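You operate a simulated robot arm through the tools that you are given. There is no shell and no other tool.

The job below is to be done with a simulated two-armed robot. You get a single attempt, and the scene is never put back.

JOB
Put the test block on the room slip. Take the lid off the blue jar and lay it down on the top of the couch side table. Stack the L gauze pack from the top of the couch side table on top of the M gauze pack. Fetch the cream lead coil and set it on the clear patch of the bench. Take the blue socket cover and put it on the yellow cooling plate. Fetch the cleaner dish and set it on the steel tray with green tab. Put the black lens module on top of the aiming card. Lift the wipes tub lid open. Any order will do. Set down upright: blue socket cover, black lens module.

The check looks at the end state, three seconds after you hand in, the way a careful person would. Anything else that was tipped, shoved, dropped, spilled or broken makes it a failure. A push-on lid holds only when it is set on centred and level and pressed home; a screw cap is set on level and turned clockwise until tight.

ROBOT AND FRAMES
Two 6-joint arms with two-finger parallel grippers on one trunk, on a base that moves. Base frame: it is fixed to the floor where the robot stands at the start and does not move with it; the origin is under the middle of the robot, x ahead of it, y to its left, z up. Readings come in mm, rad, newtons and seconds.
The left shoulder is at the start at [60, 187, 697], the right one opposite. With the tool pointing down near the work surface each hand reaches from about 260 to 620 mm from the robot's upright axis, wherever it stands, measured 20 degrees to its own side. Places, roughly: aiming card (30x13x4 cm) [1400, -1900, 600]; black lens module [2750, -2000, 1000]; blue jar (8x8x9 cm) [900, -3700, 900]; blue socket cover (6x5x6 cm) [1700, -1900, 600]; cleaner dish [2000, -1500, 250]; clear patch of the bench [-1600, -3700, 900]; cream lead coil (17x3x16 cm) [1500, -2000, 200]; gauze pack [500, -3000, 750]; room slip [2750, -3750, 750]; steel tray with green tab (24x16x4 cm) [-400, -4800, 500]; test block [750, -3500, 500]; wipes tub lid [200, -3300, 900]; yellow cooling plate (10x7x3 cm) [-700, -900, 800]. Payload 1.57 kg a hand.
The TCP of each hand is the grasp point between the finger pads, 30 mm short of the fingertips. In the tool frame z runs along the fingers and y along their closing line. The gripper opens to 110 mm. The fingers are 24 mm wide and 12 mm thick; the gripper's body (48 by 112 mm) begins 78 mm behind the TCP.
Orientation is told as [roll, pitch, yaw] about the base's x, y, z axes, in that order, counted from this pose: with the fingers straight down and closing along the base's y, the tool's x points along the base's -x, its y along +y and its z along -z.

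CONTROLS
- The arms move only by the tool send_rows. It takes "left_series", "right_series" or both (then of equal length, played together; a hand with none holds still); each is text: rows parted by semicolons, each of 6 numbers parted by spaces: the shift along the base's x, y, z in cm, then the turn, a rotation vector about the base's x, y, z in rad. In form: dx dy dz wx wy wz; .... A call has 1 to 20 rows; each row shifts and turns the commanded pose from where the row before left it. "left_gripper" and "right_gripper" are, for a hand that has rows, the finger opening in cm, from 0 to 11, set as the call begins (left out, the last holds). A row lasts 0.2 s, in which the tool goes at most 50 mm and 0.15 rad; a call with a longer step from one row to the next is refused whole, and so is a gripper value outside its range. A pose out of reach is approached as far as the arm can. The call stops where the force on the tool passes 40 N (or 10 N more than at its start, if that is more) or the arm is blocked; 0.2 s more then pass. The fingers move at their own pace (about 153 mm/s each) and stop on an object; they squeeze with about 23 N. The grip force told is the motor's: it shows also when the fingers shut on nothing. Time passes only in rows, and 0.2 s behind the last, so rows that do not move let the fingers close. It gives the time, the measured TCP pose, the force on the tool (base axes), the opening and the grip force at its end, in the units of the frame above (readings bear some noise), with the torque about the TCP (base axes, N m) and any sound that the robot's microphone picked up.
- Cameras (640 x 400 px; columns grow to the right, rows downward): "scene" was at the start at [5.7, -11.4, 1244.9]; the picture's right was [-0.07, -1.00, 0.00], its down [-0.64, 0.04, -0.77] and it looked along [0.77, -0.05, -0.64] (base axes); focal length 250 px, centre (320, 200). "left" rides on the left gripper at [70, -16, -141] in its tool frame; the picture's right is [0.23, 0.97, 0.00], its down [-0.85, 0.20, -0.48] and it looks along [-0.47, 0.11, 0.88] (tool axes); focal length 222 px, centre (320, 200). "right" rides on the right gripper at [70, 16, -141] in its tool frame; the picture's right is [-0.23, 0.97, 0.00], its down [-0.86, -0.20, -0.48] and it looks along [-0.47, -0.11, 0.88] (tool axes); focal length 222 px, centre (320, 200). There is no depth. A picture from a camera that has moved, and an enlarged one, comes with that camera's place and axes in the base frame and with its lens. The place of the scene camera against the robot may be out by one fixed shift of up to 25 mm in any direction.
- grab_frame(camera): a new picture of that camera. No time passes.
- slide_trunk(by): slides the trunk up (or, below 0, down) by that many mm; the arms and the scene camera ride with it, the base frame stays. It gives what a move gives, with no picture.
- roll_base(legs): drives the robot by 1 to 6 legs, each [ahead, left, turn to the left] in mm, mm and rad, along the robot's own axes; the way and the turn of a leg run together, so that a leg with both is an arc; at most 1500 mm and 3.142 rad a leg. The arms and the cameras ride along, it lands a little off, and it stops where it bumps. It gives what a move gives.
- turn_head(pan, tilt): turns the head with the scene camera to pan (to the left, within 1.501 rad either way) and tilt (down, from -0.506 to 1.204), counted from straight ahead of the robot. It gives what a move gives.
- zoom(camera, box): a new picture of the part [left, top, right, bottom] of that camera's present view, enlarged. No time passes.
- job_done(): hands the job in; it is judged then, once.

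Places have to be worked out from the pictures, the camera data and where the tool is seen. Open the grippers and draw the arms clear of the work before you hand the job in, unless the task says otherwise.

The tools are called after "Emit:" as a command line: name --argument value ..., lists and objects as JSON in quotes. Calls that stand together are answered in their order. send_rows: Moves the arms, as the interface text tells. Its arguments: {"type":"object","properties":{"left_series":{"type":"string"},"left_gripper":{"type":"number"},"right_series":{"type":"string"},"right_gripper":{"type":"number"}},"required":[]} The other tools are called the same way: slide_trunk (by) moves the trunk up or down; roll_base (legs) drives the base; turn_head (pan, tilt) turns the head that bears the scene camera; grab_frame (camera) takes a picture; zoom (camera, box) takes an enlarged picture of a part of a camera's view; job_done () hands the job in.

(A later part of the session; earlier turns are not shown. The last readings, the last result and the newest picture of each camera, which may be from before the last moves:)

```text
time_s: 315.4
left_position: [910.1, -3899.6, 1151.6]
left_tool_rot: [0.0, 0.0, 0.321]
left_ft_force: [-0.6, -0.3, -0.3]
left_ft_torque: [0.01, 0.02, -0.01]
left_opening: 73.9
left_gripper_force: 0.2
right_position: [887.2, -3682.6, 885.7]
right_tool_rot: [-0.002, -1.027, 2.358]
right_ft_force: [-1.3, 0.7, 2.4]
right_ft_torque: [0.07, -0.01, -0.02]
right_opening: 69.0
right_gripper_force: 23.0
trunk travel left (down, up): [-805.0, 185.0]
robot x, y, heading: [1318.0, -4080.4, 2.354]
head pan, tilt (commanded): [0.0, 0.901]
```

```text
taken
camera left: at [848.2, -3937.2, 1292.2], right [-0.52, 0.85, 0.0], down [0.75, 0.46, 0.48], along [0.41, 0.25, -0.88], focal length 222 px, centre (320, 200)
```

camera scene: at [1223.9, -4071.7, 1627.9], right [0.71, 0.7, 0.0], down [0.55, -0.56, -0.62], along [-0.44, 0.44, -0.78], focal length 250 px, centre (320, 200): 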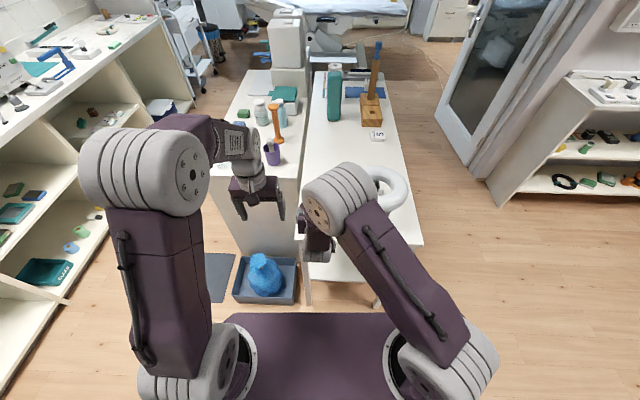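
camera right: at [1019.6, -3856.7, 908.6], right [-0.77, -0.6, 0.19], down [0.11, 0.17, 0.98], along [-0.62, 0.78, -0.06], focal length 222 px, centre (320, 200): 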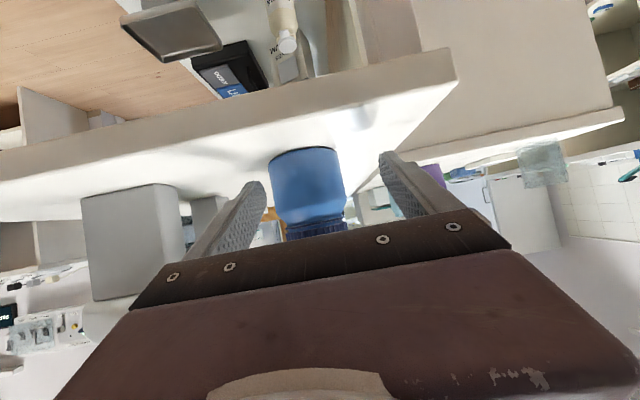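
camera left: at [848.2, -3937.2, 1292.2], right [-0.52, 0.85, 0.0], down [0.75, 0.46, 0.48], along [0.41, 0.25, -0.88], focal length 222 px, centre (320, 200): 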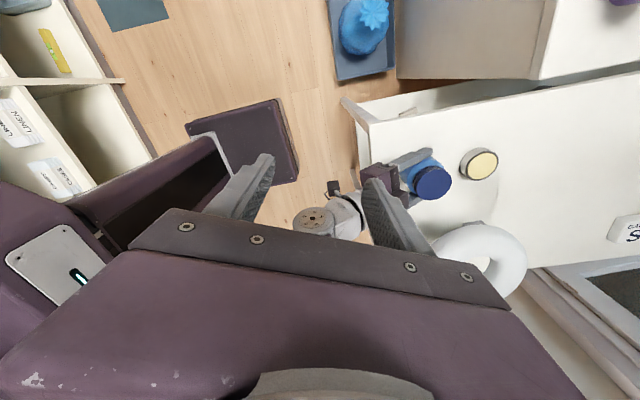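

This rotation works and gives a clear view of the cap: centre ≈[881, -3675], top z≈927. I go forward first, then right, then down above the cap.

Emit:
send_rows --left_series "-3.17 3.19 0 0 0 0; -3.17 3.19 0 0 0 0; -3.17 3.19 0 0 0 0; -3.17 3.19 0 0 0 0; 3.3 3.2 0 0 0 0; 3.3 3.2 0 0 0 0; 3.3 3.2 0 0 0 0; 0 0 -4 0 0 0; 0 0 -4 0 0 0; 0 0 -4 0 0 0; 0 0 0 0 0 0"

Emit:
grab_frame --camera "left"

Emit:
zoom --camera "scene" --box '[240, 120, 420, 260]'

```text
time_s: 317.8
left_position: [896.9, -3694.3, 1026.2]
left_tool_rot: [-0.002, 0.001, 0.324]
left_ft_force: [0.4, -0.1, -1.0]
left_ft_torque: [0.0, 0.01, 0.0]
left_opening: 73.7
left_gripper_force: 0.1
left hand out of reach, approached as far as the arm can: row 4, 5, 6, 7, 9
right_position: [888.6, -3683.1, 884.6]
right_tool_rot: [-0.003, -1.029, 2.358]
right_ft_force: [-1.0, 0.5, 1.7]
right_ft_torque: [0.0, 0.03, 0.01]
right_opening: 69.0
right_gripper_force: 23.1
trunk travel left (down, up): [-805.0, 185.0]
robot x, y, heading: [1319.9, -4086.1, 2.349]
head pan, tilt (commanded): [0.0, 0.901]
```

```text
taken
camera left: at [834.3, -3732.5, 1167.6], right [-0.52, 0.85, 0.0], down [0.75, 0.46, 0.48], along [0.41, 0.25, -0.88], focal length 222 px, centre (320, 200)
```

left: 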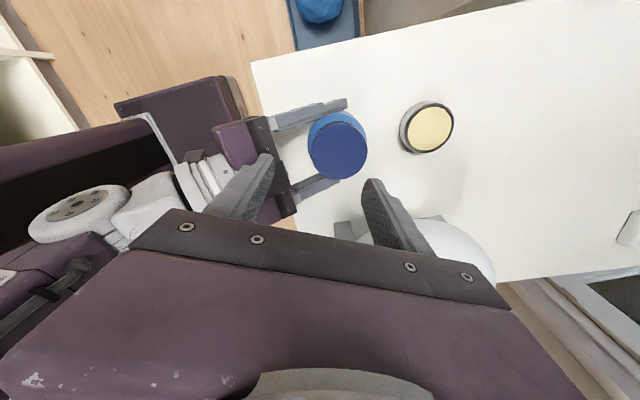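

```text
2.86 times, centred on (330, 190) of scene
camera zoom: at [1286.5, -4078.4, 1707.9], right [0.71, 0.7, 0.0], down [0.55, -0.56, -0.62], along [-0.44, 0.44, -0.78], focal length 714 px, centre (291, 229)
```

zoom: 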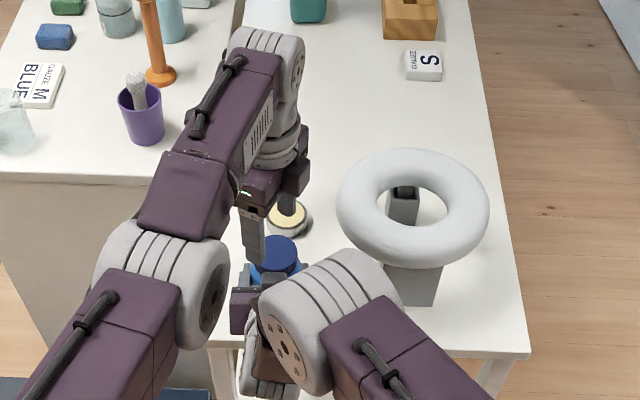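

The cap is at tool offset (+17,+16) mm. I shift the left hand to centre on it and descend halfway to verify.

Emit:
send_rows --left_series "-2.1 1 0 0 0 0; 0 0 -2 0 0 0; 0 0 -2 0 0 0; 0 0 0 0 0 0"

Emit:
grab_frame --camera "left"

Emit:
zoom --camera "left" --box '[230, 60, 430, 240]'

```text
time_s: 318.8
left_position: [889.2, -3698.1, 987.0]
left_tool_rot: [-0.001, 0.0, 0.323]
left_ft_force: [-3.0, -2.4, 0.6]
left_ft_torque: [-0.04, 0.13, -0.14]
left_opening: 74.8
left_gripper_force: 0.7
left hand out of reach, approached as far as the arm can: row 1
right_position: [888.6, -3683.1, 882.8]
right_tool_rot: [-0.001, -1.03, 2.359]
right_ft_force: [3.9, 1.5, 0.1]
right_ft_torque: [-0.19, 0.24, 0.17]
right_opening: 69.4
right_gripper_force: 23.1
trunk travel left (down, up): [-805.0, 185.0]
robot x, y, heading: [1317.1, -4084.2, 2.351]
head pan, tilt (commanded): [0.0, 0.901]
```

```text
taken
camera left: at [827.7, -3734.9, 1128.4], right [-0.52, 0.85, 0.0], down [0.75, 0.46, 0.48], along [0.41, 0.25, -0.88], focal length 222 px, centre (320, 200)
```

left: 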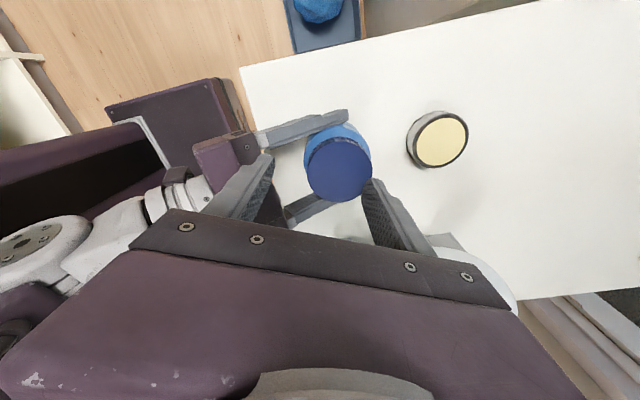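

```text
2.22 times, centred on (330, 150) of left
camera zoom: at [827.7, -3734.9, 1128.4], right [-0.52, 0.85, 0.0], down [0.75, 0.46, 0.48], along [0.41, 0.25, -0.88], focal length 494 px, centre (298, 311)
```

zoom: 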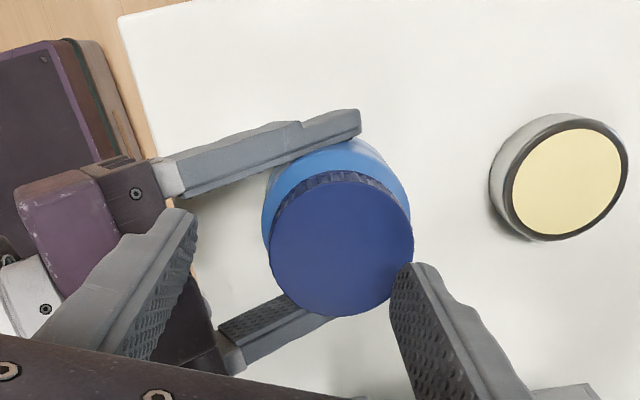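

The left arm is at its reach limit and touched the right gripper lightly. I raise the left hand, release the jar, slide the right hand back, and bring the base 45 mm closer before regripping.

Emit:
send_rows --left_series "0 0 3 0 0 0; 0 0 3 0 0 0; 0 0 0 0 0 0"

Emit:
send_rows --right_series "0 0 0 0 0 0; 0 0 0 0 0 0; 2.1 -2.1 0 0 0 0; 2.1 -2.1 0 0 0 0; 0 0 0 0 0 0" --right_gripper 9.6

Emit:
zoom --camera "right" --box '[220, 100, 440, 260]'

```text
time_s: 319.6
left_position: [889.0, -3696.3, 1047.1]
left_tool_rot: [-0.001, -0.001, 0.322]
left_ft_force: [-0.4, 0.5, -1.0]
left_ft_torque: [0.0, 0.02, 0.01]
left_opening: 74.3
left_gripper_force: 0.0
right_position: [888.2, -3682.2, 883.6]
right_tool_rot: [-0.002, -1.03, 2.358]
right_ft_force: [1.2, -0.1, 0.9]
right_ft_torque: [0.01, -0.02, 0.03]
right_opening: 69.2
right_gripper_force: 23.2
trunk travel left (down, up): [-805.0, 185.0]
robot x, y, heading: [1312.9, -4081.5, 2.352]
head pan, tilt (commanded): [0.0, 0.901]
```

```text
time_s: 320.8
left_position: [888.3, -3694.9, 1047.2]
left_tool_rot: [0.0, 0.001, 0.321]
left_ft_force: [0.0, 0.5, 0.4]
left_ft_torque: [-0.02, 0.01, -0.01]
left_opening: 73.9
left_gripper_force: 0.1
right_position: [922.3, -3722.8, 884.3]
right_tool_rot: [-0.003, -1.026, 2.358]
right_ft_force: [0.1, -0.4, 0.0]
right_ft_torque: [0.03, 0.0, 0.04]
right_opening: 96.1
right_gripper_force: 0.1
right hand out of reach, approached as far as the arm can: row 4
trunk travel left (down, up): [-805.0, 185.0]
robot x, y, heading: [1318.0, -4081.2, 2.347]
head pan, tilt (commanded): [0.0, 0.901]
```

```text
2.50 times, centred on (330, 180) of right
camera zoom: at [1021.1, -3845.9, 897.0], right [-0.77, -0.6, 0.19], down [0.12, 0.17, 0.98], along [-0.62, 0.78, -0.06], focal length 555 px, centre (295, 250)
```

zoom: 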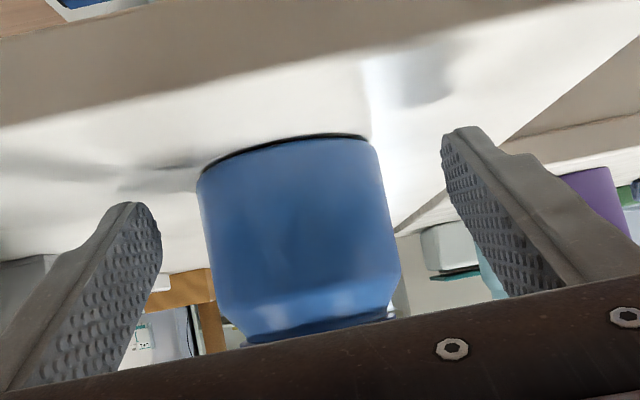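

The jar is still well centred. I drive 45 mm forward with the open right hand around the jar, then regrip.

Emit:
roll_base --legs '[[45, 0, 0]]'

Emit:
zoom --camera "right" --box '[220, 100, 440, 260]'

Emit:
grab_frame --camera "left"

```text
time_s: 321.7
left_position: [859.8, -3667.0, 1049.8]
left_tool_rot: [0.006, 0.001, 0.323]
left_ft_force: [-0.1, -0.9, -0.6]
left_ft_torque: [0.01, 0.04, 0.02]
left_opening: 74.0
left_gripper_force: 0.0
right_position: [893.7, -3694.9, 886.7]
right_tool_rot: [-0.004, -1.028, 2.357]
right_ft_force: [0.2, 0.0, 0.2]
right_ft_torque: [-0.05, -0.01, 0.01]
right_opening: 96.2
right_gripper_force: 0.1
trunk travel left (down, up): [-805.0, 185.0]
robot x, y, heading: [1286.4, -4051.7, 2.354]
head pan, tilt (commanded): [0.0, 0.901]
```

```text
2.50 times, centred on (330, 180) of right
camera zoom: at [992.9, -3817.6, 899.2], right [-0.77, -0.61, 0.19], down [0.12, 0.16, 0.98], along [-0.62, 0.78, -0.05], focal length 555 px, centre (295, 250)
```

zoom: 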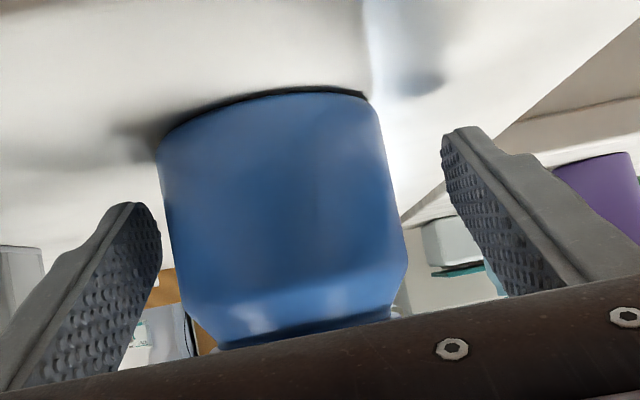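

```text
taken
camera left: at [800.9, -3706.2, 1192.0], right [-0.52, 0.85, 0.01], down [0.75, 0.46, 0.48], along [0.4, 0.25, -0.88], focal length 222 px, centre (320, 200)
```

left: 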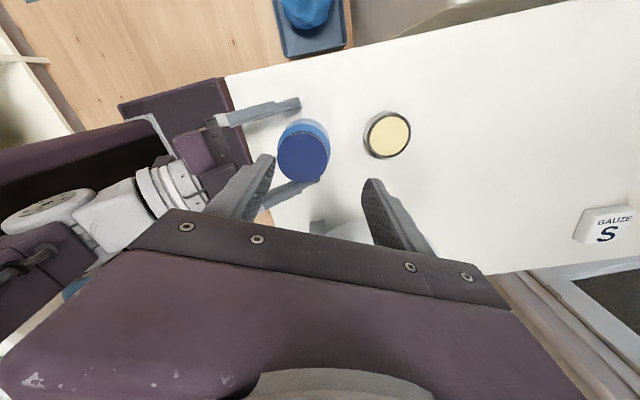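

I slide the last 15 mm and regrip the jar body.

Emit:
send_rows --right_series "0.3 0.4 0 0 0 0; -0.9 1 0 0 0 0; 0 0 0 0 0 0"

Emit:
send_rows --right_series "0 0 0 0 0 0; 0 0 0 0 0 0; 0 0 0 0 0 0" --right_gripper 5

Emit:
grab_frame --camera "left"

```text
time_s: 322.5
left_position: [855.6, -3664.5, 1046.5]
left_tool_rot: [0.0, -0.002, 0.322]
left_ft_force: [-0.1, -0.5, -0.2]
left_ft_torque: [-0.02, 0.0, -0.04]
left_opening: 74.1
left_gripper_force: 0.0
right_position: [883.8, -3675.8, 884.6]
right_tool_rot: [-0.003, -1.023, 2.357]
right_ft_force: [0.6, 0.4, 0.5]
right_ft_torque: [0.03, 0.02, 0.01]
right_opening: 96.0
right_gripper_force: 0.0
trunk travel left (down, up): [-805.0, 185.0]
robot x, y, heading: [1286.8, -4050.5, 2.352]
head pan, tilt (commanded): [0.0, 0.901]
```

```text
time_s: 323.3
left_position: [858.8, -3663.7, 1047.9]
left_tool_rot: [0.001, 0.0, 0.323]
left_ft_force: [0.5, -0.6, 0.5]
left_ft_torque: [0.0, 0.03, 0.01]
left_opening: 74.0
left_gripper_force: 0.1
right_position: [884.2, -3678.2, 884.6]
right_tool_rot: [-0.004, -1.024, 2.356]
right_ft_force: [-0.5, 0.2, 0.9]
right_ft_torque: [-0.02, 0.02, 0.01]
right_opening: 69.2
right_gripper_force: 23.3
trunk travel left (down, up): [-805.0, 185.0]
robot x, y, heading: [1284.0, -4053.9, 2.349]
head pan, tilt (commanded): [0.0, 0.901]
```

```text
taken
camera left: at [797.0, -3702.2, 1188.9], right [-0.52, 0.85, 0.0], down [0.75, 0.46, 0.48], along [0.41, 0.25, -0.88], focal length 222 px, centre (320, 200)
```

left: 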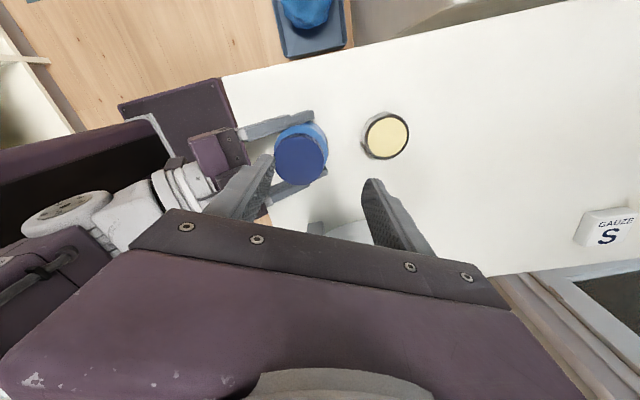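

The jar is held again and the cap is at [882, -3676]. I centre the left hand over it and wind the wrist back to yaw ≈−0.6 to have turning range.

Emit:
send_rows --left_series "2.31 -1.22 0 0 0 -0.15; 0 0 0 0 0 -0.15; 0 0 0 0 0 -0.15; 0 0 0 0 0 -0.15; 0 0 0 0 0 -0.15; 0 0 0 0 0 -0.15; 0 0 0 0 0 0"

Emit:
grab_frame --camera "left"

```text
time_s: 324.9
left_position: [871.2, -3660.2, 1047.6]
left_tool_rot: [0.001, -0.002, -0.58]
left_ft_force: [0.1, -0.3, -0.8]
left_ft_torque: [0.04, 0.03, 0.02]
left_opening: 73.8
left_gripper_force: 0.0
left hand out of reach, approached as far as the arm can: row 1
right_position: [884.9, -3677.2, 884.9]
right_tool_rot: [-0.005, -1.024, 2.359]
right_ft_force: [-0.1, -0.3, 0.4]
right_ft_torque: [-0.02, 0.0, 0.01]
right_opening: 69.0
right_gripper_force: 22.9
trunk travel left (down, up): [-805.0, 185.0]
robot x, y, heading: [1286.1, -4057.0, 2.354]
head pan, tilt (commanded): [0.0, 0.901]
```

```text
taken
camera left: at [805.0, -3634.6, 1189.2], right [0.34, 0.94, 0.0], down [0.82, -0.3, 0.48], along [0.45, -0.17, -0.88], focal length 222 px, centre (320, 200)
```

left: 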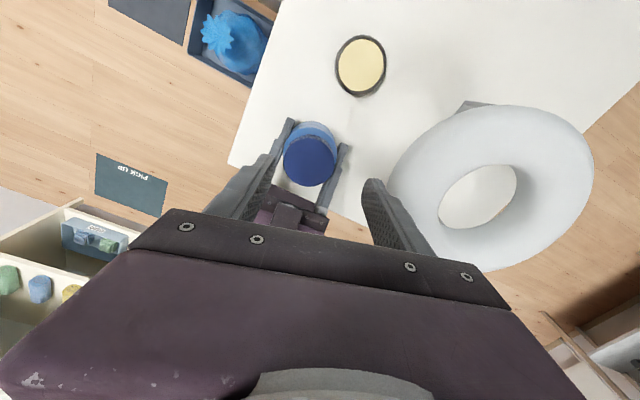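

I shift onto the cap centre and descend halfway to re-verify.

Emit:
send_rows --left_series "1 -1.4 0 0 0 0; 0 0 -3 0 0 0; 0 0 -3 0 0 0; 0 0 0 0 0 0"

Emit:
zoom --camera "left" --box '[200, 80, 440, 260]'

```text
time_s: 325.9
left_position: [876.1, -3657.5, 988.4]
left_tool_rot: [0.001, -0.001, -0.577]
left_ft_force: [0.1, 0.4, 0.4]
left_ft_torque: [-0.01, -0.05, -0.01]
left_opening: 74.1
left_gripper_force: 0.1
left hand out of reach, approached as far as the arm can: row 1
right_position: [885.0, -3677.9, 883.9]
right_tool_rot: [-0.005, -1.024, 2.358]
right_ft_force: [-0.2, 0.6, 0.4]
right_ft_torque: [0.0, -0.02, 0.01]
right_opening: 68.9
right_gripper_force: 23.6
trunk travel left (down, up): [-805.0, 185.0]
robot x, y, heading: [1282.7, -4053.3, 2.352]
head pan, tilt (commanded): [0.0, 0.901]
```

```text
2.22 times, centred on (320, 170) of left
camera zoom: at [807.2, -3633.1, 1129.5], right [0.34, 0.94, 0.0], down [0.83, -0.3, 0.48], along [0.45, -0.16, -0.88], focal length 494 px, centre (320, 267)
```

zoom: 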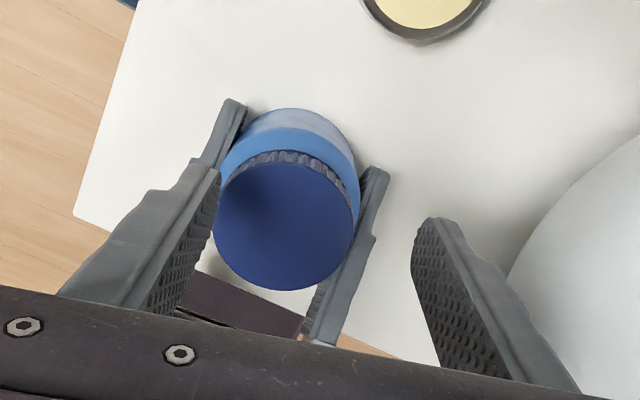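

The commanded pose seems to have run ahead of the reachable one; I step back toward me by another (18, −14) mm and see where the hand goes.

Emit:
send_rows --left_series "1.83 -1.4 0 0 0 0; 0 0 0 0 0 0"

Emit:
zoom --camera "left" --box '[200, 80, 440, 260]'

```text
time_s: 326.5
left_position: [886.9, -3655.5, 986.6]
left_tool_rot: [0.0, -0.001, -0.576]
left_ft_force: [1.5, 0.0, 0.6]
left_ft_torque: [-0.01, -0.01, 0.0]
left_opening: 73.9
left_gripper_force: 0.1
left hand out of reach, approached as far as the arm can: row 1
right_position: [886.0, -3677.2, 883.4]
right_tool_rot: [-0.004, -1.026, 2.357]
right_ft_force: [0.5, 0.3, 0.2]
right_ft_torque: [0.02, 0.0, 0.01]
right_opening: 68.9
right_gripper_force: 22.9
trunk travel left (down, up): [-805.0, 185.0]
robot x, y, heading: [1288.6, -4053.7, 2.355]
head pan, tilt (commanded): [0.0, 0.901]
```

```text
2.22 times, centred on (320, 170) of left
camera zoom: at [817.3, -3631.2, 1128.2], right [0.34, 0.94, 0.0], down [0.83, -0.3, 0.48], along [0.45, -0.16, -0.88], focal length 494 px, centre (320, 267)
```

zoom: 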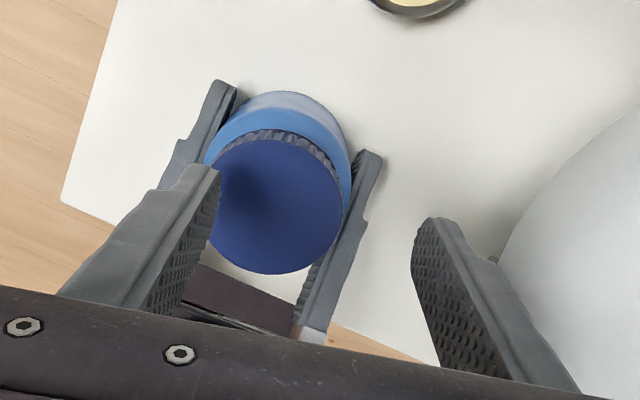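

It looks like the wrist is at its turning limit near yaw −0.5. I rotate back to about 0 and check whether the position settles onto the cap.

Emit:
send_rows --left_series "0 0 1 0 0 0.14; 0 0 0 0 0 0.14; 0 0 0 0 0 0.14; 0 0 0 0 0 0.14; 0 0 0 0 0 0"

Emit:
zoom --camera "left" --box '[200, 80, 440, 260]'

```text
time_s: 327.7
left_position: [885.2, -3654.3, 998.0]
left_tool_rot: [-0.002, -0.003, -0.017]
left_ft_force: [0.9, -0.3, 0.0]
left_ft_torque: [-0.01, -0.02, 0.02]
left_opening: 74.0
left_gripper_force: 0.0
right_position: [884.9, -3677.6, 884.0]
right_tool_rot: [-0.004, -1.024, 2.357]
right_ft_force: [0.5, 0.3, -0.9]
right_ft_torque: [0.0, -0.02, 0.04]
right_opening: 68.9
right_gripper_force: 22.8
trunk travel left (down, up): [-805.0, 185.0]
robot x, y, heading: [1285.6, -4053.7, 2.355]
head pan, tilt (commanded): [0.0, 0.901]
```

```text
2.22 times, centred on (320, 170) of left
camera zoom: at [815.0, -3669.5, 1138.2], right [-0.21, 0.98, 0.0], down [0.86, 0.19, 0.48], along [0.47, 0.1, -0.88], focal length 494 px, centre (320, 267)
```

zoom: 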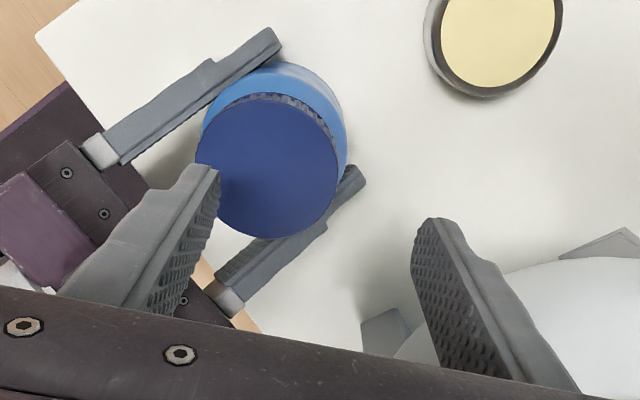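

Now it is in a consistent state; the cap is (−6, −24) mm from the hand's axis. I move onto it.

Emit:
send_rows --left_series "-0.3 -1.2 0 0 0 0; -0.3 -1.2 0 0 0 0; 0 0 0 0 0 0"

Emit:
zoom --camera "left" --box '[200, 80, 440, 260]'

```text
time_s: 328.5
left_position: [870.8, -3661.0, 995.4]
left_tool_rot: [-0.003, -0.002, -0.018]
left_ft_force: [0.8, -0.5, -0.2]
left_ft_torque: [0.02, -0.02, -0.01]
left_opening: 73.7
left_gripper_force: 0.1
left hand out of reach, approached as far as the arm can: row 1, 2
right_position: [884.3, -3678.2, 883.5]
right_tool_rot: [-0.003, -1.024, 2.357]
right_ft_force: [0.3, -0.4, 0.4]
right_ft_torque: [0.01, 0.0, -0.01]
right_opening: 69.1
right_gripper_force: 23.0
trunk travel left (down, up): [-805.0, 185.0]
robot x, y, heading: [1286.3, -4054.4, 2.353]
head pan, tilt (commanded): [0.0, 0.901]
```

```text
2.22 times, centred on (320, 170) of left
camera zoom: at [801.1, -3676.2, 1136.8], right [-0.21, 0.98, 0.0], down [0.86, 0.19, 0.48], along [0.47, 0.1, -0.88], focal length 494 px, centre (320, 267)
```

zoom: 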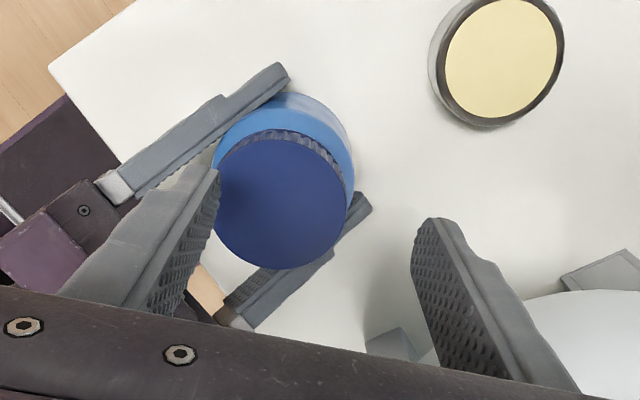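

Positions near the cap are awkward at this yaw. The right wrist turns out to be lower and farther back than feared, so I can use the natural yaw range; I raise a little and rotate the left hand to yaw ≈1.2.

Emit:
send_rows --left_series "0 0 2 0 0 0.14; 0 0 2 0 0 0.14; 0 0 0 0 0 0.14; 0 0 0 0 0 0.14; 0 0 0 0 0 0.14; 0 0 0 0 0 0.14; 0 0 0 0 0 0.14; 0 0 0 0 0 0.14; 0 0 0 0 0 0.14; 0 0 0 0 0 0"

Emit:
grab_frame --camera "left"

```text
time_s: 330.7
left_position: [870.4, -3659.7, 1035.3]
left_tool_rot: [-0.002, 0.001, 1.246]
left_ft_force: [0.3, 0.2, 0.2]
left_ft_torque: [-0.01, 0.01, 0.03]
left_opening: 74.0
left_gripper_force: 0.0
right_position: [884.5, -3677.8, 885.0]
right_tool_rot: [-0.002, -1.023, 2.358]
right_ft_force: [0.5, -1.5, -0.4]
right_ft_torque: [-0.02, 0.0, 0.03]
right_opening: 69.0
right_gripper_force: 22.6
trunk travel left (down, up): [-805.0, 185.0]
robot x, y, heading: [1283.9, -4050.4, 2.35]
head pan, tilt (commanded): [0.0, 0.901]
```

```text
taken
camera left: at [863.2, -3731.2, 1176.9], right [-1.0, 0.1, 0.0], down [0.08, 0.87, 0.48], along [0.05, 0.47, -0.88], focal length 222 px, centre (320, 200)
```

left: 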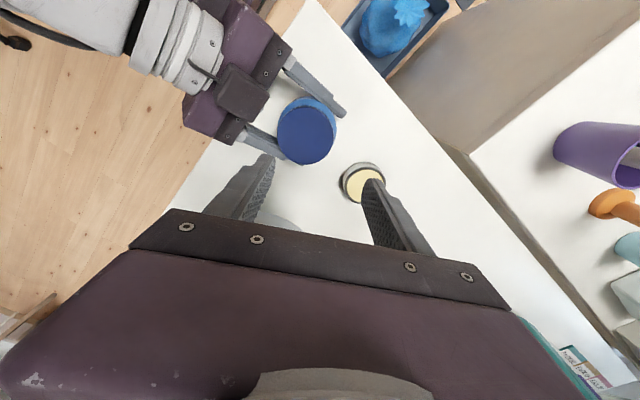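

The cap's centre averages to about [881, -3678] over these views. I move there and descend to verify.

Emit:
send_rows --left_series "0.55 -0.9 0 0 0 0; 0.55 -0.9 0 0 0 0; 0 0 -2.5 0 0 0; 0 0 -2 0 0 0; 0 0 0 0 0 0"

Emit:
zoom --camera "left" --box '[200, 80, 440, 260]'

Emit:
zoom --camera "scene" --box '[240, 120, 420, 260]'

```text
time_s: 331.9
left_position: [871.5, -3659.6, 990.7]
left_tool_rot: [0.0, 0.0, 1.244]
left_ft_force: [0.1, -0.1, 0.7]
left_ft_torque: [0.01, 0.01, 0.02]
left_opening: 74.2
left_gripper_force: 0.0
left hand out of reach, approached as far as the arm can: row 1, 2
right_position: [885.2, -3678.1, 883.9]
right_tool_rot: [-0.004, -1.024, 2.358]
right_ft_force: [-1.3, -0.8, -0.1]
right_ft_torque: [0.04, 0.03, -0.02]
right_opening: 68.8
right_gripper_force: 23.1
trunk travel left (down, up): [-805.0, 185.0]
robot x, y, heading: [1283.7, -4047.6, 2.352]
head pan, tilt (commanded): [0.0, 0.901]
```

```text
2.22 times, centred on (320, 170) of left
camera zoom: at [863.1, -3731.2, 1131.6], right [-1.0, 0.1, 0.0], down [0.09, 0.87, 0.48], along [0.05, 0.48, -0.88], focal length 494 px, centre (320, 267)
```

zoom: 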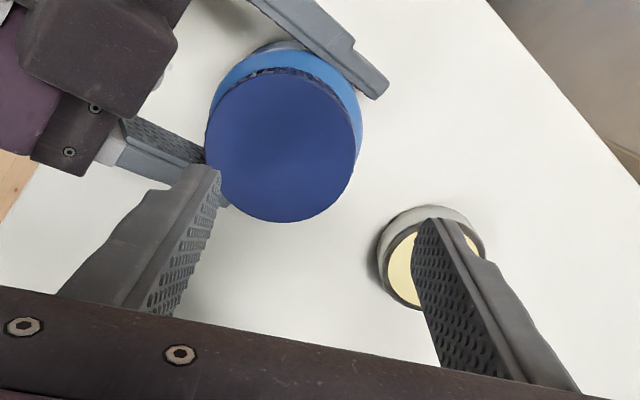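

```text
2.86 times, centred on (330, 190) of scene
camera zoom: at [1255.3, -4046.7, 1707.9], right [0.71, 0.7, 0.0], down [0.55, -0.56, -0.62], along [-0.44, 0.44, -0.78], focal length 714 px, centre (291, 229)
```

zoom: 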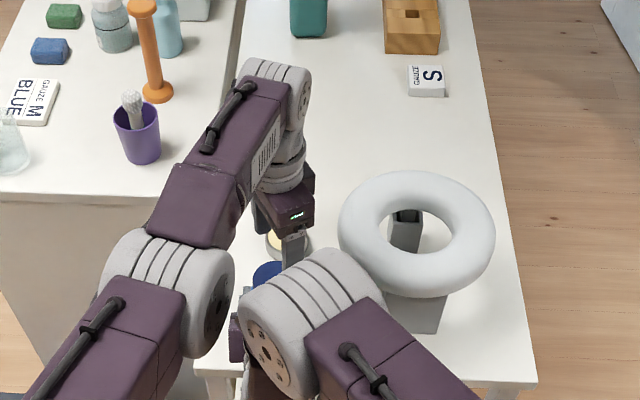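

The left hand seems pinned; I test by raising it 60 mm and stepping back 40 mm to see whether it moves freely.

Emit:
send_rows --left_series "0 0 3 0 0 0; 0 0 3 0 0 0; 0 0 0 0 0 0"

Emit:
send_rows --left_series "1.4 -1.4 0 0 0 0; 1.4 -1.4 0 0 0 0; 0 0 0 0 0 0"

Emit:
grab_frame --camera "scene"

```text
time_s: 332.7
left_position: [871.1, -3660.3, 1050.4]
left_tool_rot: [0.0, 0.001, 1.244]
left_ft_force: [0.4, -0.6, -0.7]
left_ft_torque: [0.01, -0.02, 0.0]
left_opening: 74.0
left_gripper_force: 0.0
right_position: [884.1, -3677.3, 883.4]
right_tool_rot: [-0.003, -1.024, 2.357]
right_ft_force: [-0.3, -0.1, -1.2]
right_ft_torque: [-0.01, 0.01, 0.0]
right_opening: 69.0
right_gripper_force: 23.5
trunk travel left (down, up): [-805.0, 185.0]
robot x, y, heading: [1288.3, -4051.8, 2.35]
head pan, tilt (commanded): [0.0, 0.901]
```

```text
time_s: 333.5
left_position: [882.6, -3653.9, 1051.3]
left_tool_rot: [-0.002, 0.003, 1.242]
left_ft_force: [1.1, -1.2, 0.5]
left_ft_torque: [0.0, 0.03, -0.02]
left_opening: 74.2
left_gripper_force: 0.2
left hand out of reach, approached as far as the arm can: row 1, 2
right_position: [884.8, -3677.5, 884.0]
right_tool_rot: [-0.001, -1.024, 2.359]
right_ft_force: [-0.1, -0.2, 0.6]
right_ft_torque: [-0.02, 0.02, 0.0]
right_opening: 69.0
right_gripper_force: 23.0
trunk travel left (down, up): [-805.0, 185.0]
robot x, y, heading: [1281.1, -4052.0, 2.356]
head pan, tilt (commanded): [0.0, 0.901]
```

```text
taken
camera scene: at [1255.0, -4046.7, 1707.9], right [0.71, 0.7, 0.0], down [0.55, -0.56, -0.62], along [-0.44, 0.44, -0.78], focal length 250 px, centre (320, 200)
```

scene: 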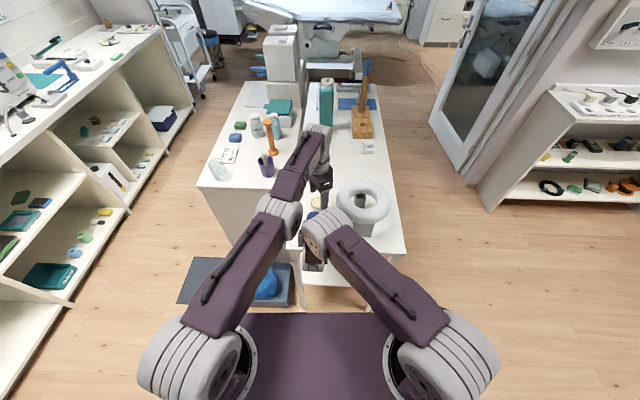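

In the scene view both elbows are nearly touching, so self-collision limits the left arm. I'll regrip the jar with the right hand coming from the rear-right (yaw +0.7) to move its elbow away. First the left hand moves aside.

Emit:
send_rows --left_series "-2.2 -2.2 1.5 0 0 0; -2.2 -2.2 1.5 0 0 0; -2.2 -2.2 1.5 0 0 0; -2.2 -2.2 0 0 0 0; -1 -3.5 0 0 0 0; 0.5 -3.5 0 0 0 0; 0 0 0 0 0 0"

Emit:
send_rows --right_series "0 0 0 0 0 0; 0 0 0 0 0 0; 1.4 -1.4 0 0 0 0; 1.4 -1.4 0 0 0 0; 1.4 -1.4 0 0 0 0; 0 0 0 0 0 0" --right_gripper 9.8

Emit:
zoom --camera "right" --box '[220, 100, 440, 260]'

```text
time_s: 335.1
left_position: [749.3, -3751.4, 1116.3]
left_tool_rot: [-0.003, 0.001, 1.242]
left_ft_force: [0.3, 0.8, 1.0]
left_ft_torque: [0.01, -0.06, -0.01]
left_opening: 74.0
left_gripper_force: 0.0
left hand out of reach, approached as far as the arm can: row 1, 2, 3, 4, 5, 6
right_position: [884.9, -3677.2, 883.6]
right_tool_rot: [-0.003, -1.025, 2.357]
right_ft_force: [0.2, -1.0, 0.1]
right_ft_torque: [0.01, -0.01, 0.06]
right_opening: 68.9
right_gripper_force: 22.9
trunk travel left (down, up): [-805.0, 185.0]
robot x, y, heading: [1287.1, -4051.8, 2.352]
head pan, tilt (commanded): [0.0, 0.901]
```

```text
time_s: 336.5
left_position: [749.7, -3750.9, 1115.9]
left_tool_rot: [-0.002, 0.0, 1.242]
left_ft_force: [0.4, -0.3, -0.2]
left_ft_torque: [-0.01, -0.01, -0.02]
left_opening: 74.1
left_gripper_force: 0.1
right_position: [889.6, -3715.8, 880.0]
right_tool_rot: [-0.006, -1.018, 2.357]
right_ft_force: [0.4, -0.2, -0.1]
right_ft_torque: [0.02, -0.04, 0.0]
right_opening: 98.1
right_gripper_force: 0.1
right hand out of reach, approached as far as the arm can: row 3, 4, 5
trunk travel left (down, up): [-805.0, 185.0]
robot x, y, heading: [1289.6, -4052.9, 2.358]
head pan, tilt (commanded): [0.0, 0.901]
```

```text
2.50 times, centred on (330, 180) of right
camera zoom: at [989.7, -3838.4, 895.3], right [-0.77, -0.6, 0.19], down [0.11, 0.17, 0.98], along [-0.62, 0.78, -0.06], focal length 555 px, centre (295, 250)
```

zoom: 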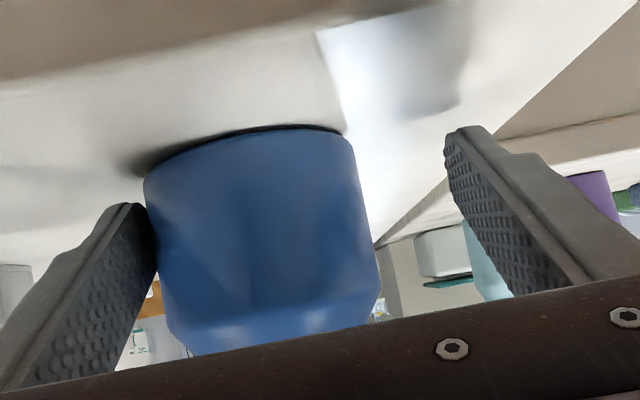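

The right hand was pushed sideways by its reach limit. I lift it straight up clear of the jar before repositioning.

Emit:
send_rows --right_series "0.8 0.8 1 0 0 0; 0.5 0.5 3 0 0 0; 0 0 3 0 0 0; 0 0 3 0 0 0; 0 0 0 0 0 0"

Emit:
grab_frame --camera "right"

Emit:
grab_frame --camera "left"

```text
time_s: 337.7
left_position: [748.1, -3750.8, 1116.0]
left_tool_rot: [-0.001, 0.002, 1.242]
left_ft_force: [-0.2, 0.0, 0.7]
left_ft_torque: [0.0, 0.01, 0.07]
left_opening: 73.9
left_gripper_force: 0.1
right_position: [892.8, -3700.6, 981.1]
right_tool_rot: [-0.002, -1.024, 2.356]
right_ft_force: [0.9, 0.7, 0.3]
right_ft_torque: [0.01, 0.01, -0.02]
right_opening: 98.2
right_gripper_force: 0.1
right hand out of reach, approached as far as the arm can: row 1, 2
trunk travel left (down, up): [-805.0, 185.0]
robot x, y, heading: [1285.8, -4050.2, 2.348]
head pan, tilt (commanded): [0.0, 0.901]
```

```text
taken
camera right: at [992.2, -3823.8, 994.9], right [-0.77, -0.61, 0.19], down [0.12, 0.17, 0.98], along [-0.62, 0.78, -0.06], focal length 222 px, centre (320, 200)
```

right: 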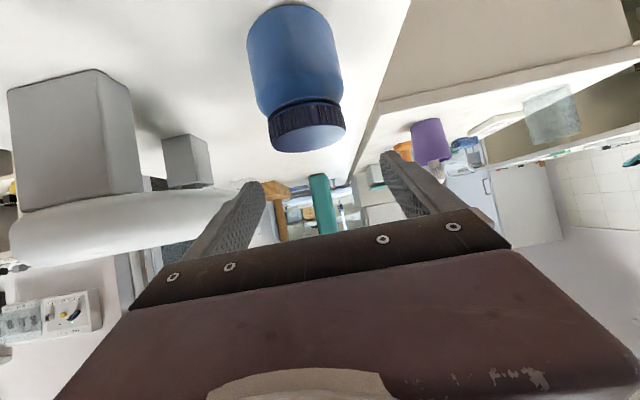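

```text
taken
camera left: at [742.1, -3822.2, 1257.0], right [-1.0, 0.1, 0.0], down [0.09, 0.87, 0.48], along [0.05, 0.47, -0.88], focal length 222 px, centre (320, 200)
```

left: 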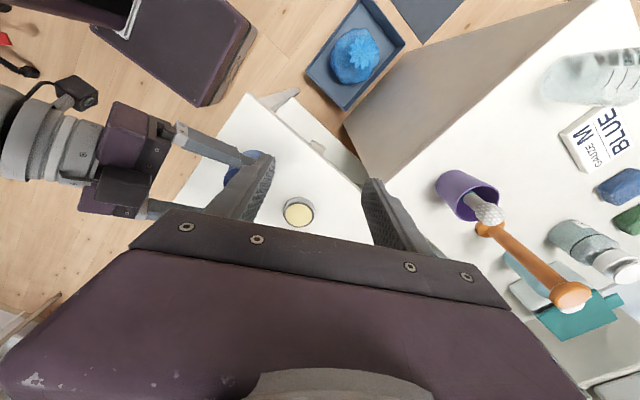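

The jar is still standing fine. Lower shoulders would put the elbows farther apart, so I back off 250 mm, lower the trunk 200 mm, and raise the hands again.

Emit:
roll_base --legs '[[-250, 0, 0]]'

Emit:
slide_trunk --by -200

Emit:
send_rows --left_series "0 0 4 0 0 0.14; 0 0 4 0 0 0.14; 0 0 4 0 0 0.14; 0 0 4 0 0 0.14; 0 0 0 0 0 0.14; 0 0 0 0 0 0.14; 0 0 0 0 0 0.14; 0 0 0 0 0 0.13; 0 0 0 0 0 0" --right_series "0 0 4 0 0 0; 0 0 4 0 0 0; 0 0 4 0 0 0; 0 0 4 0 0 0; 0 0 4 0 0 0; 0 0 3 0 0 0; 0 0 0 0 0 0; 0 0 0 0 0 0; 0 0 0 0 0 0"

Emit:
grab_frame --camera "scene"

```text
time_s: 339.6
left_position: [925.3, -3927.7, 1115.6]
left_tool_rot: [-0.001, 0.001, 1.242]
left_ft_force: [0.3, -0.1, -0.2]
left_ft_torque: [-0.01, -0.03, 0.0]
left_opening: 74.2
left_gripper_force: 0.1
right_position: [1069.3, -3878.7, 980.8]
right_tool_rot: [-0.005, -1.025, 2.357]
right_ft_force: [0.4, -0.5, 0.1]
right_ft_torque: [0.0, 0.0, 0.0]
right_opening: 98.1
right_gripper_force: 0.1
trunk travel left (down, up): [-805.0, 185.0]
robot x, y, heading: [1464.5, -4230.3, 2.351]
head pan, tilt (commanded): [0.0, 0.901]
```

```text
time_s: 341.7
left_position: [926.4, -3929.0, 915.6]
left_tool_rot: [-0.002, 0.003, 1.243]
left_ft_force: [-0.2, 0.5, -0.9]
left_ft_torque: [0.01, 0.01, -0.01]
left_opening: 74.1
left_gripper_force: 0.1
right_position: [1070.3, -3877.6, 780.5]
right_tool_rot: [-0.003, -1.025, 2.358]
right_ft_force: [0.1, 0.8, 0.0]
right_ft_torque: [-0.02, -0.05, 0.0]
right_opening: 97.9
right_gripper_force: 0.0
trunk travel left (down, up): [-605.0, 385.0]
robot x, y, heading: [1462.6, -4229.8, 2.351]
head pan, tilt (commanded): [0.0, 0.901]
```

```text
time_s: 343.7
left_position: [959.7, -3964.6, 1069.9]
left_tool_rot: [-0.002, 0.007, 2.354]
left_ft_force: [-0.1, 0.2, 0.8]
left_ft_torque: [0.01, -0.01, 0.02]
left_opening: 73.8
left_gripper_force: 0.1
left hand out of reach, approached as far as the arm can: row 1, 2, 3, 4, 5
right_position: [1069.4, -3878.2, 1013.2]
right_tool_rot: [-0.002, -1.023, 2.359]
right_ft_force: [0.5, -0.2, 0.1]
right_ft_torque: [-0.05, 0.0, 0.0]
right_opening: 98.1
right_gripper_force: 0.1
trunk travel left (down, up): [-605.0, 385.0]
robot x, y, heading: [1454.6, -4231.5, 2.351]
head pan, tilt (commanded): [0.0, 0.901]
```

```text
taken
camera scene: at [1432.0, -4224.8, 1507.9], right [0.71, 0.7, 0.0], down [0.55, -0.56, -0.62], along [-0.44, 0.44, -0.78], focal length 250 px, centre (320, 200)
```

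scene: 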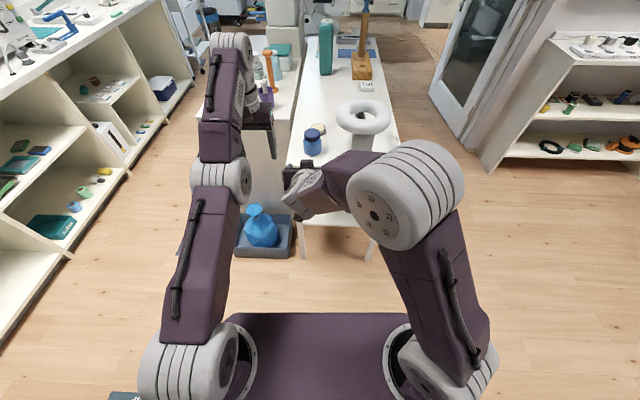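

The elbows are now well apart. I pull the left hand back a bit and drive forward 300 mm so the jar is under the right hand.

Emit:
send_rows --left_series "3.4 -3.4 0 0 0 0; 3.4 -3.4 0 0 0 0; 0 0 0 0 0 0"

Emit:
roll_base --legs '[[295, 0, 0]]'

Emit:
grab_frame --camera "right"

Emit:
grab_frame --camera "left"

```text
time_s: 344.5
left_position: [961.4, -3964.2, 1071.3]
left_tool_rot: [-0.002, 0.005, 2.352]
left_ft_force: [-0.4, -1.2, -0.3]
left_ft_torque: [-0.02, -0.02, -0.02]
left_opening: 74.1
left_gripper_force: 0.2
left hand out of reach, approached as far as the arm can: row 1, 2
right_position: [1069.1, -3877.8, 1011.9]
right_tool_rot: [-0.003, -1.024, 2.357]
right_ft_force: [-1.2, -0.9, 0.2]
right_ft_torque: [0.01, 0.03, 0.02]
right_opening: 98.1
right_gripper_force: 0.0
trunk travel left (down, up): [-605.0, 385.0]
robot x, y, heading: [1461.4, -4228.1, 2.351]
head pan, tilt (commanded): [0.0, 0.901]
```

```text
time_s: 346.6
left_position: [753.0, -3757.0, 1070.9]
left_tool_rot: [-0.001, 0.004, 2.351]
left_ft_force: [-0.4, 0.1, 0.1]
left_ft_torque: [-0.04, -0.02, -0.02]
left_opening: 74.0
left_gripper_force: 0.1
right_position: [861.5, -3669.9, 1012.1]
right_tool_rot: [-0.003, -1.026, 2.359]
right_ft_force: [1.0, -0.4, 0.7]
right_ft_torque: [0.02, -0.02, 0.01]
right_opening: 97.9
right_gripper_force: 0.0
trunk travel left (down, up): [-605.0, 385.0]
robot x, y, heading: [1259.9, -4021.6, 2.357]
head pan, tilt (commanded): [0.0, 0.901]
```

```text
taken
camera right: at [961.7, -3792.7, 1025.5], right [-0.77, -0.6, 0.19], down [0.12, 0.16, 0.98], along [-0.62, 0.78, -0.06], focal length 222 px, centre (320, 200)
```

right: 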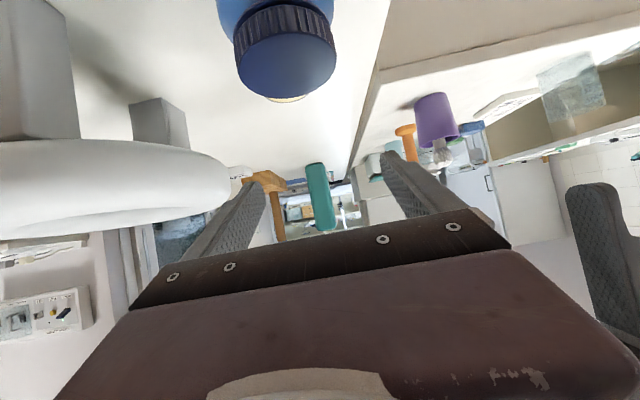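

```text
taken
camera left: at [813.5, -3794.0, 1213.0], right [-0.53, -0.85, 0.0], down [-0.75, 0.47, 0.48], along [-0.4, 0.25, -0.88], focal length 222 px, centre (320, 200)
```

left: 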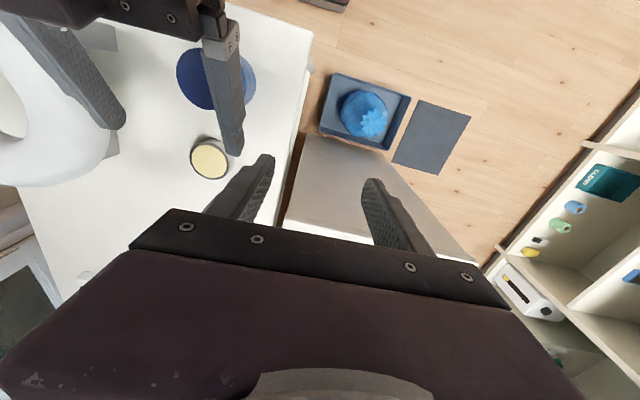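

The left arm is likely stretched straight (singular), so it cannot move radially inward. I lower it while pulling back to unlock the elbow.

Emit:
send_rows --left_series "0 0 -3 0 0 0; 0 0 -3 0 0 0; 1.5 -1.5 -1 0 0 0; 2.5 -2.5 0 0 0 0; 2.5 -2.5 0 0 0 0; 0 0 0 0 0 0"

Emit:
send_rows --left_series "2 -2 2 0 0 0; 2 -2 2 0 0 0; 0 0 2 0 0 0; 0 0 0 0 0 0"

```text
time_s: 347.9
left_position: [754.2, -3755.7, 1070.9]
left_tool_rot: [-0.001, 0.005, 2.352]
left_ft_force: [0.2, 0.0, -0.7]
left_ft_torque: [0.01, -0.02, 0.0]
left_opening: 74.0
left_gripper_force: 0.1
left hand out of reach, approached as far as the arm can: row 1, 2, 3, 4, 5
right_position: [862.3, -3670.4, 1013.2]
right_tool_rot: [-0.004, -1.024, 2.358]
right_ft_force: [-1.0, -0.7, 0.5]
right_ft_torque: [-0.03, -0.03, 0.0]
right_opening: 98.0
right_gripper_force: 0.0
trunk travel left (down, up): [-605.0, 385.0]
robot x, y, heading: [1253.9, -4019.0, 2.352]
head pan, tilt (commanded): [0.0, 0.901]
```

```text
time_s: 348.9
left_position: [777.3, -3779.6, 1125.4]
left_tool_rot: [-0.002, 0.004, 2.354]
left_ft_force: [0.5, 0.0, 0.1]
left_ft_torque: [0.04, 0.04, 0.01]
left_opening: 74.1
left_gripper_force: 0.0
left hand out of reach, approached as far as the arm can: row 1
right_position: [862.9, -3671.6, 1012.4]
right_tool_rot: [-0.003, -1.026, 2.358]
right_ft_force: [0.7, -1.4, -0.4]
right_ft_torque: [0.02, -0.01, 0.0]
right_opening: 97.8
right_gripper_force: 0.1
trunk travel left (down, up): [-605.0, 385.0]
robot x, y, heading: [1251.6, -4023.0, 2.354]
head pan, tilt (commanded): [0.0, 0.901]
```

It unlocked by going up and back. I continue pulling back to a comfortable position (f≈420, l≈150).

Emit:
send_rows --left_series "2.8 -2.8 0 0 0 0; 2.8 -2.8 0 0 0 0; 0 0 -3 0 0 0; 0 0 -2 0 0 0; 0 0 0 0 0 0"

Emit:
zoom --camera "right" --box '[180, 0, 400, 140]'

Emit:
grab_frame --camera "left"

```text
time_s: 350.1
left_position: [832.8, -3834.5, 1073.4]
left_tool_rot: [-0.002, 0.002, 2.353]
left_ft_force: [0.3, -0.3, -0.2]
left_ft_torque: [-0.04, 0.03, 0.0]
left_opening: 74.5
left_gripper_force: 0.1
right_position: [863.5, -3670.3, 1011.9]
right_tool_rot: [-0.003, -1.026, 2.359]
right_ft_force: [0.8, 0.3, 0.2]
right_ft_torque: [0.02, -0.02, -0.01]
right_opening: 97.8
right_gripper_force: 0.0
trunk travel left (down, up): [-605.0, 385.0]
robot x, y, heading: [1253.7, -4022.6, 2.352]
head pan, tilt (commanded): [0.0, 0.901]
```

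```text
2.86 times, centred on (290, 70) of right
camera zoom: at [961.7, -3792.8, 1025.6], right [-0.77, -0.6, 0.19], down [0.12, 0.16, 0.98], along [-0.62, 0.78, -0.06], focal length 635 px, centre (406, 571)
```

zoom: 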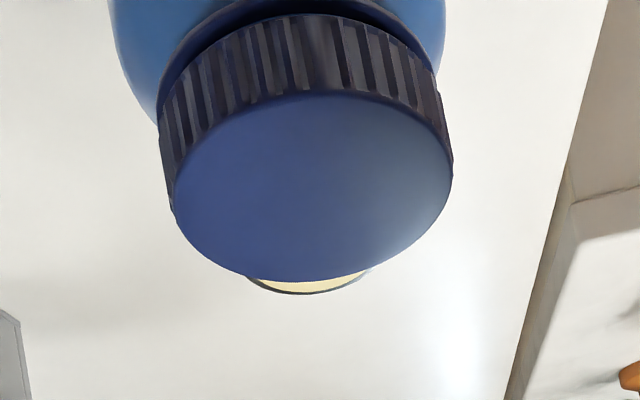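

```text
taken
camera left: at [892.5, -3872.4, 1215.6], right [-0.53, -0.85, 0.0], down [-0.75, 0.47, 0.48], along [-0.4, 0.25, -0.88], focal length 222 px, centre (320, 200)
```

left: 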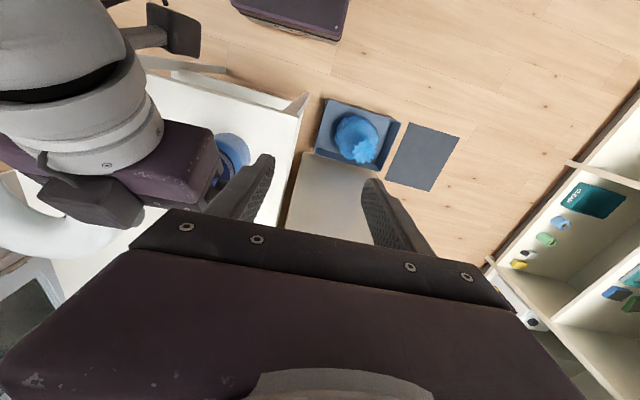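

Now the left arm is free. The right hand needs to go 20 mm back to be over the jar axis; then I lower it straight down around the jar body.

Emit:
send_rows --right_series "1.41 -1.42 0 0 0 0; 0 0 -3 0 0 0; 0 0 -3 0 0 0; 0 0 0 0 0 0"

Emit:
grab_frame --camera "right"

```text
time_s: 351.1
left_position: [831.7, -3834.7, 1075.3]
left_tool_rot: [-0.001, 0.0, 2.352]
left_ft_force: [0.0, 0.1, -0.8]
left_ft_torque: [0.02, 0.01, 0.01]
left_opening: 73.7
left_gripper_force: 0.2
right_position: [875.6, -3684.8, 952.5]
right_tool_rot: [-0.001, -1.024, 2.356]
right_ft_force: [1.2, 0.0, 0.1]
right_ft_torque: [-0.02, 0.0, 0.01]
right_opening: 98.1
right_gripper_force: 0.0
trunk travel left (down, up): [-605.0, 385.0]
robot x, y, heading: [1255.2, -4025.5, 2.356]
head pan, tilt (commanded): [0.0, 0.901]
```

```text
taken
camera right: at [975.8, -3806.9, 966.3], right [-0.77, -0.6, 0.19], down [0.12, 0.16, 0.98], along [-0.62, 0.78, -0.06], focal length 222 px, centre (320, 200)
```

right: 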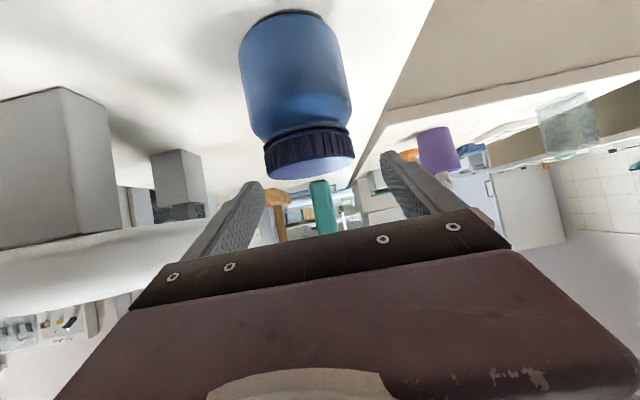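

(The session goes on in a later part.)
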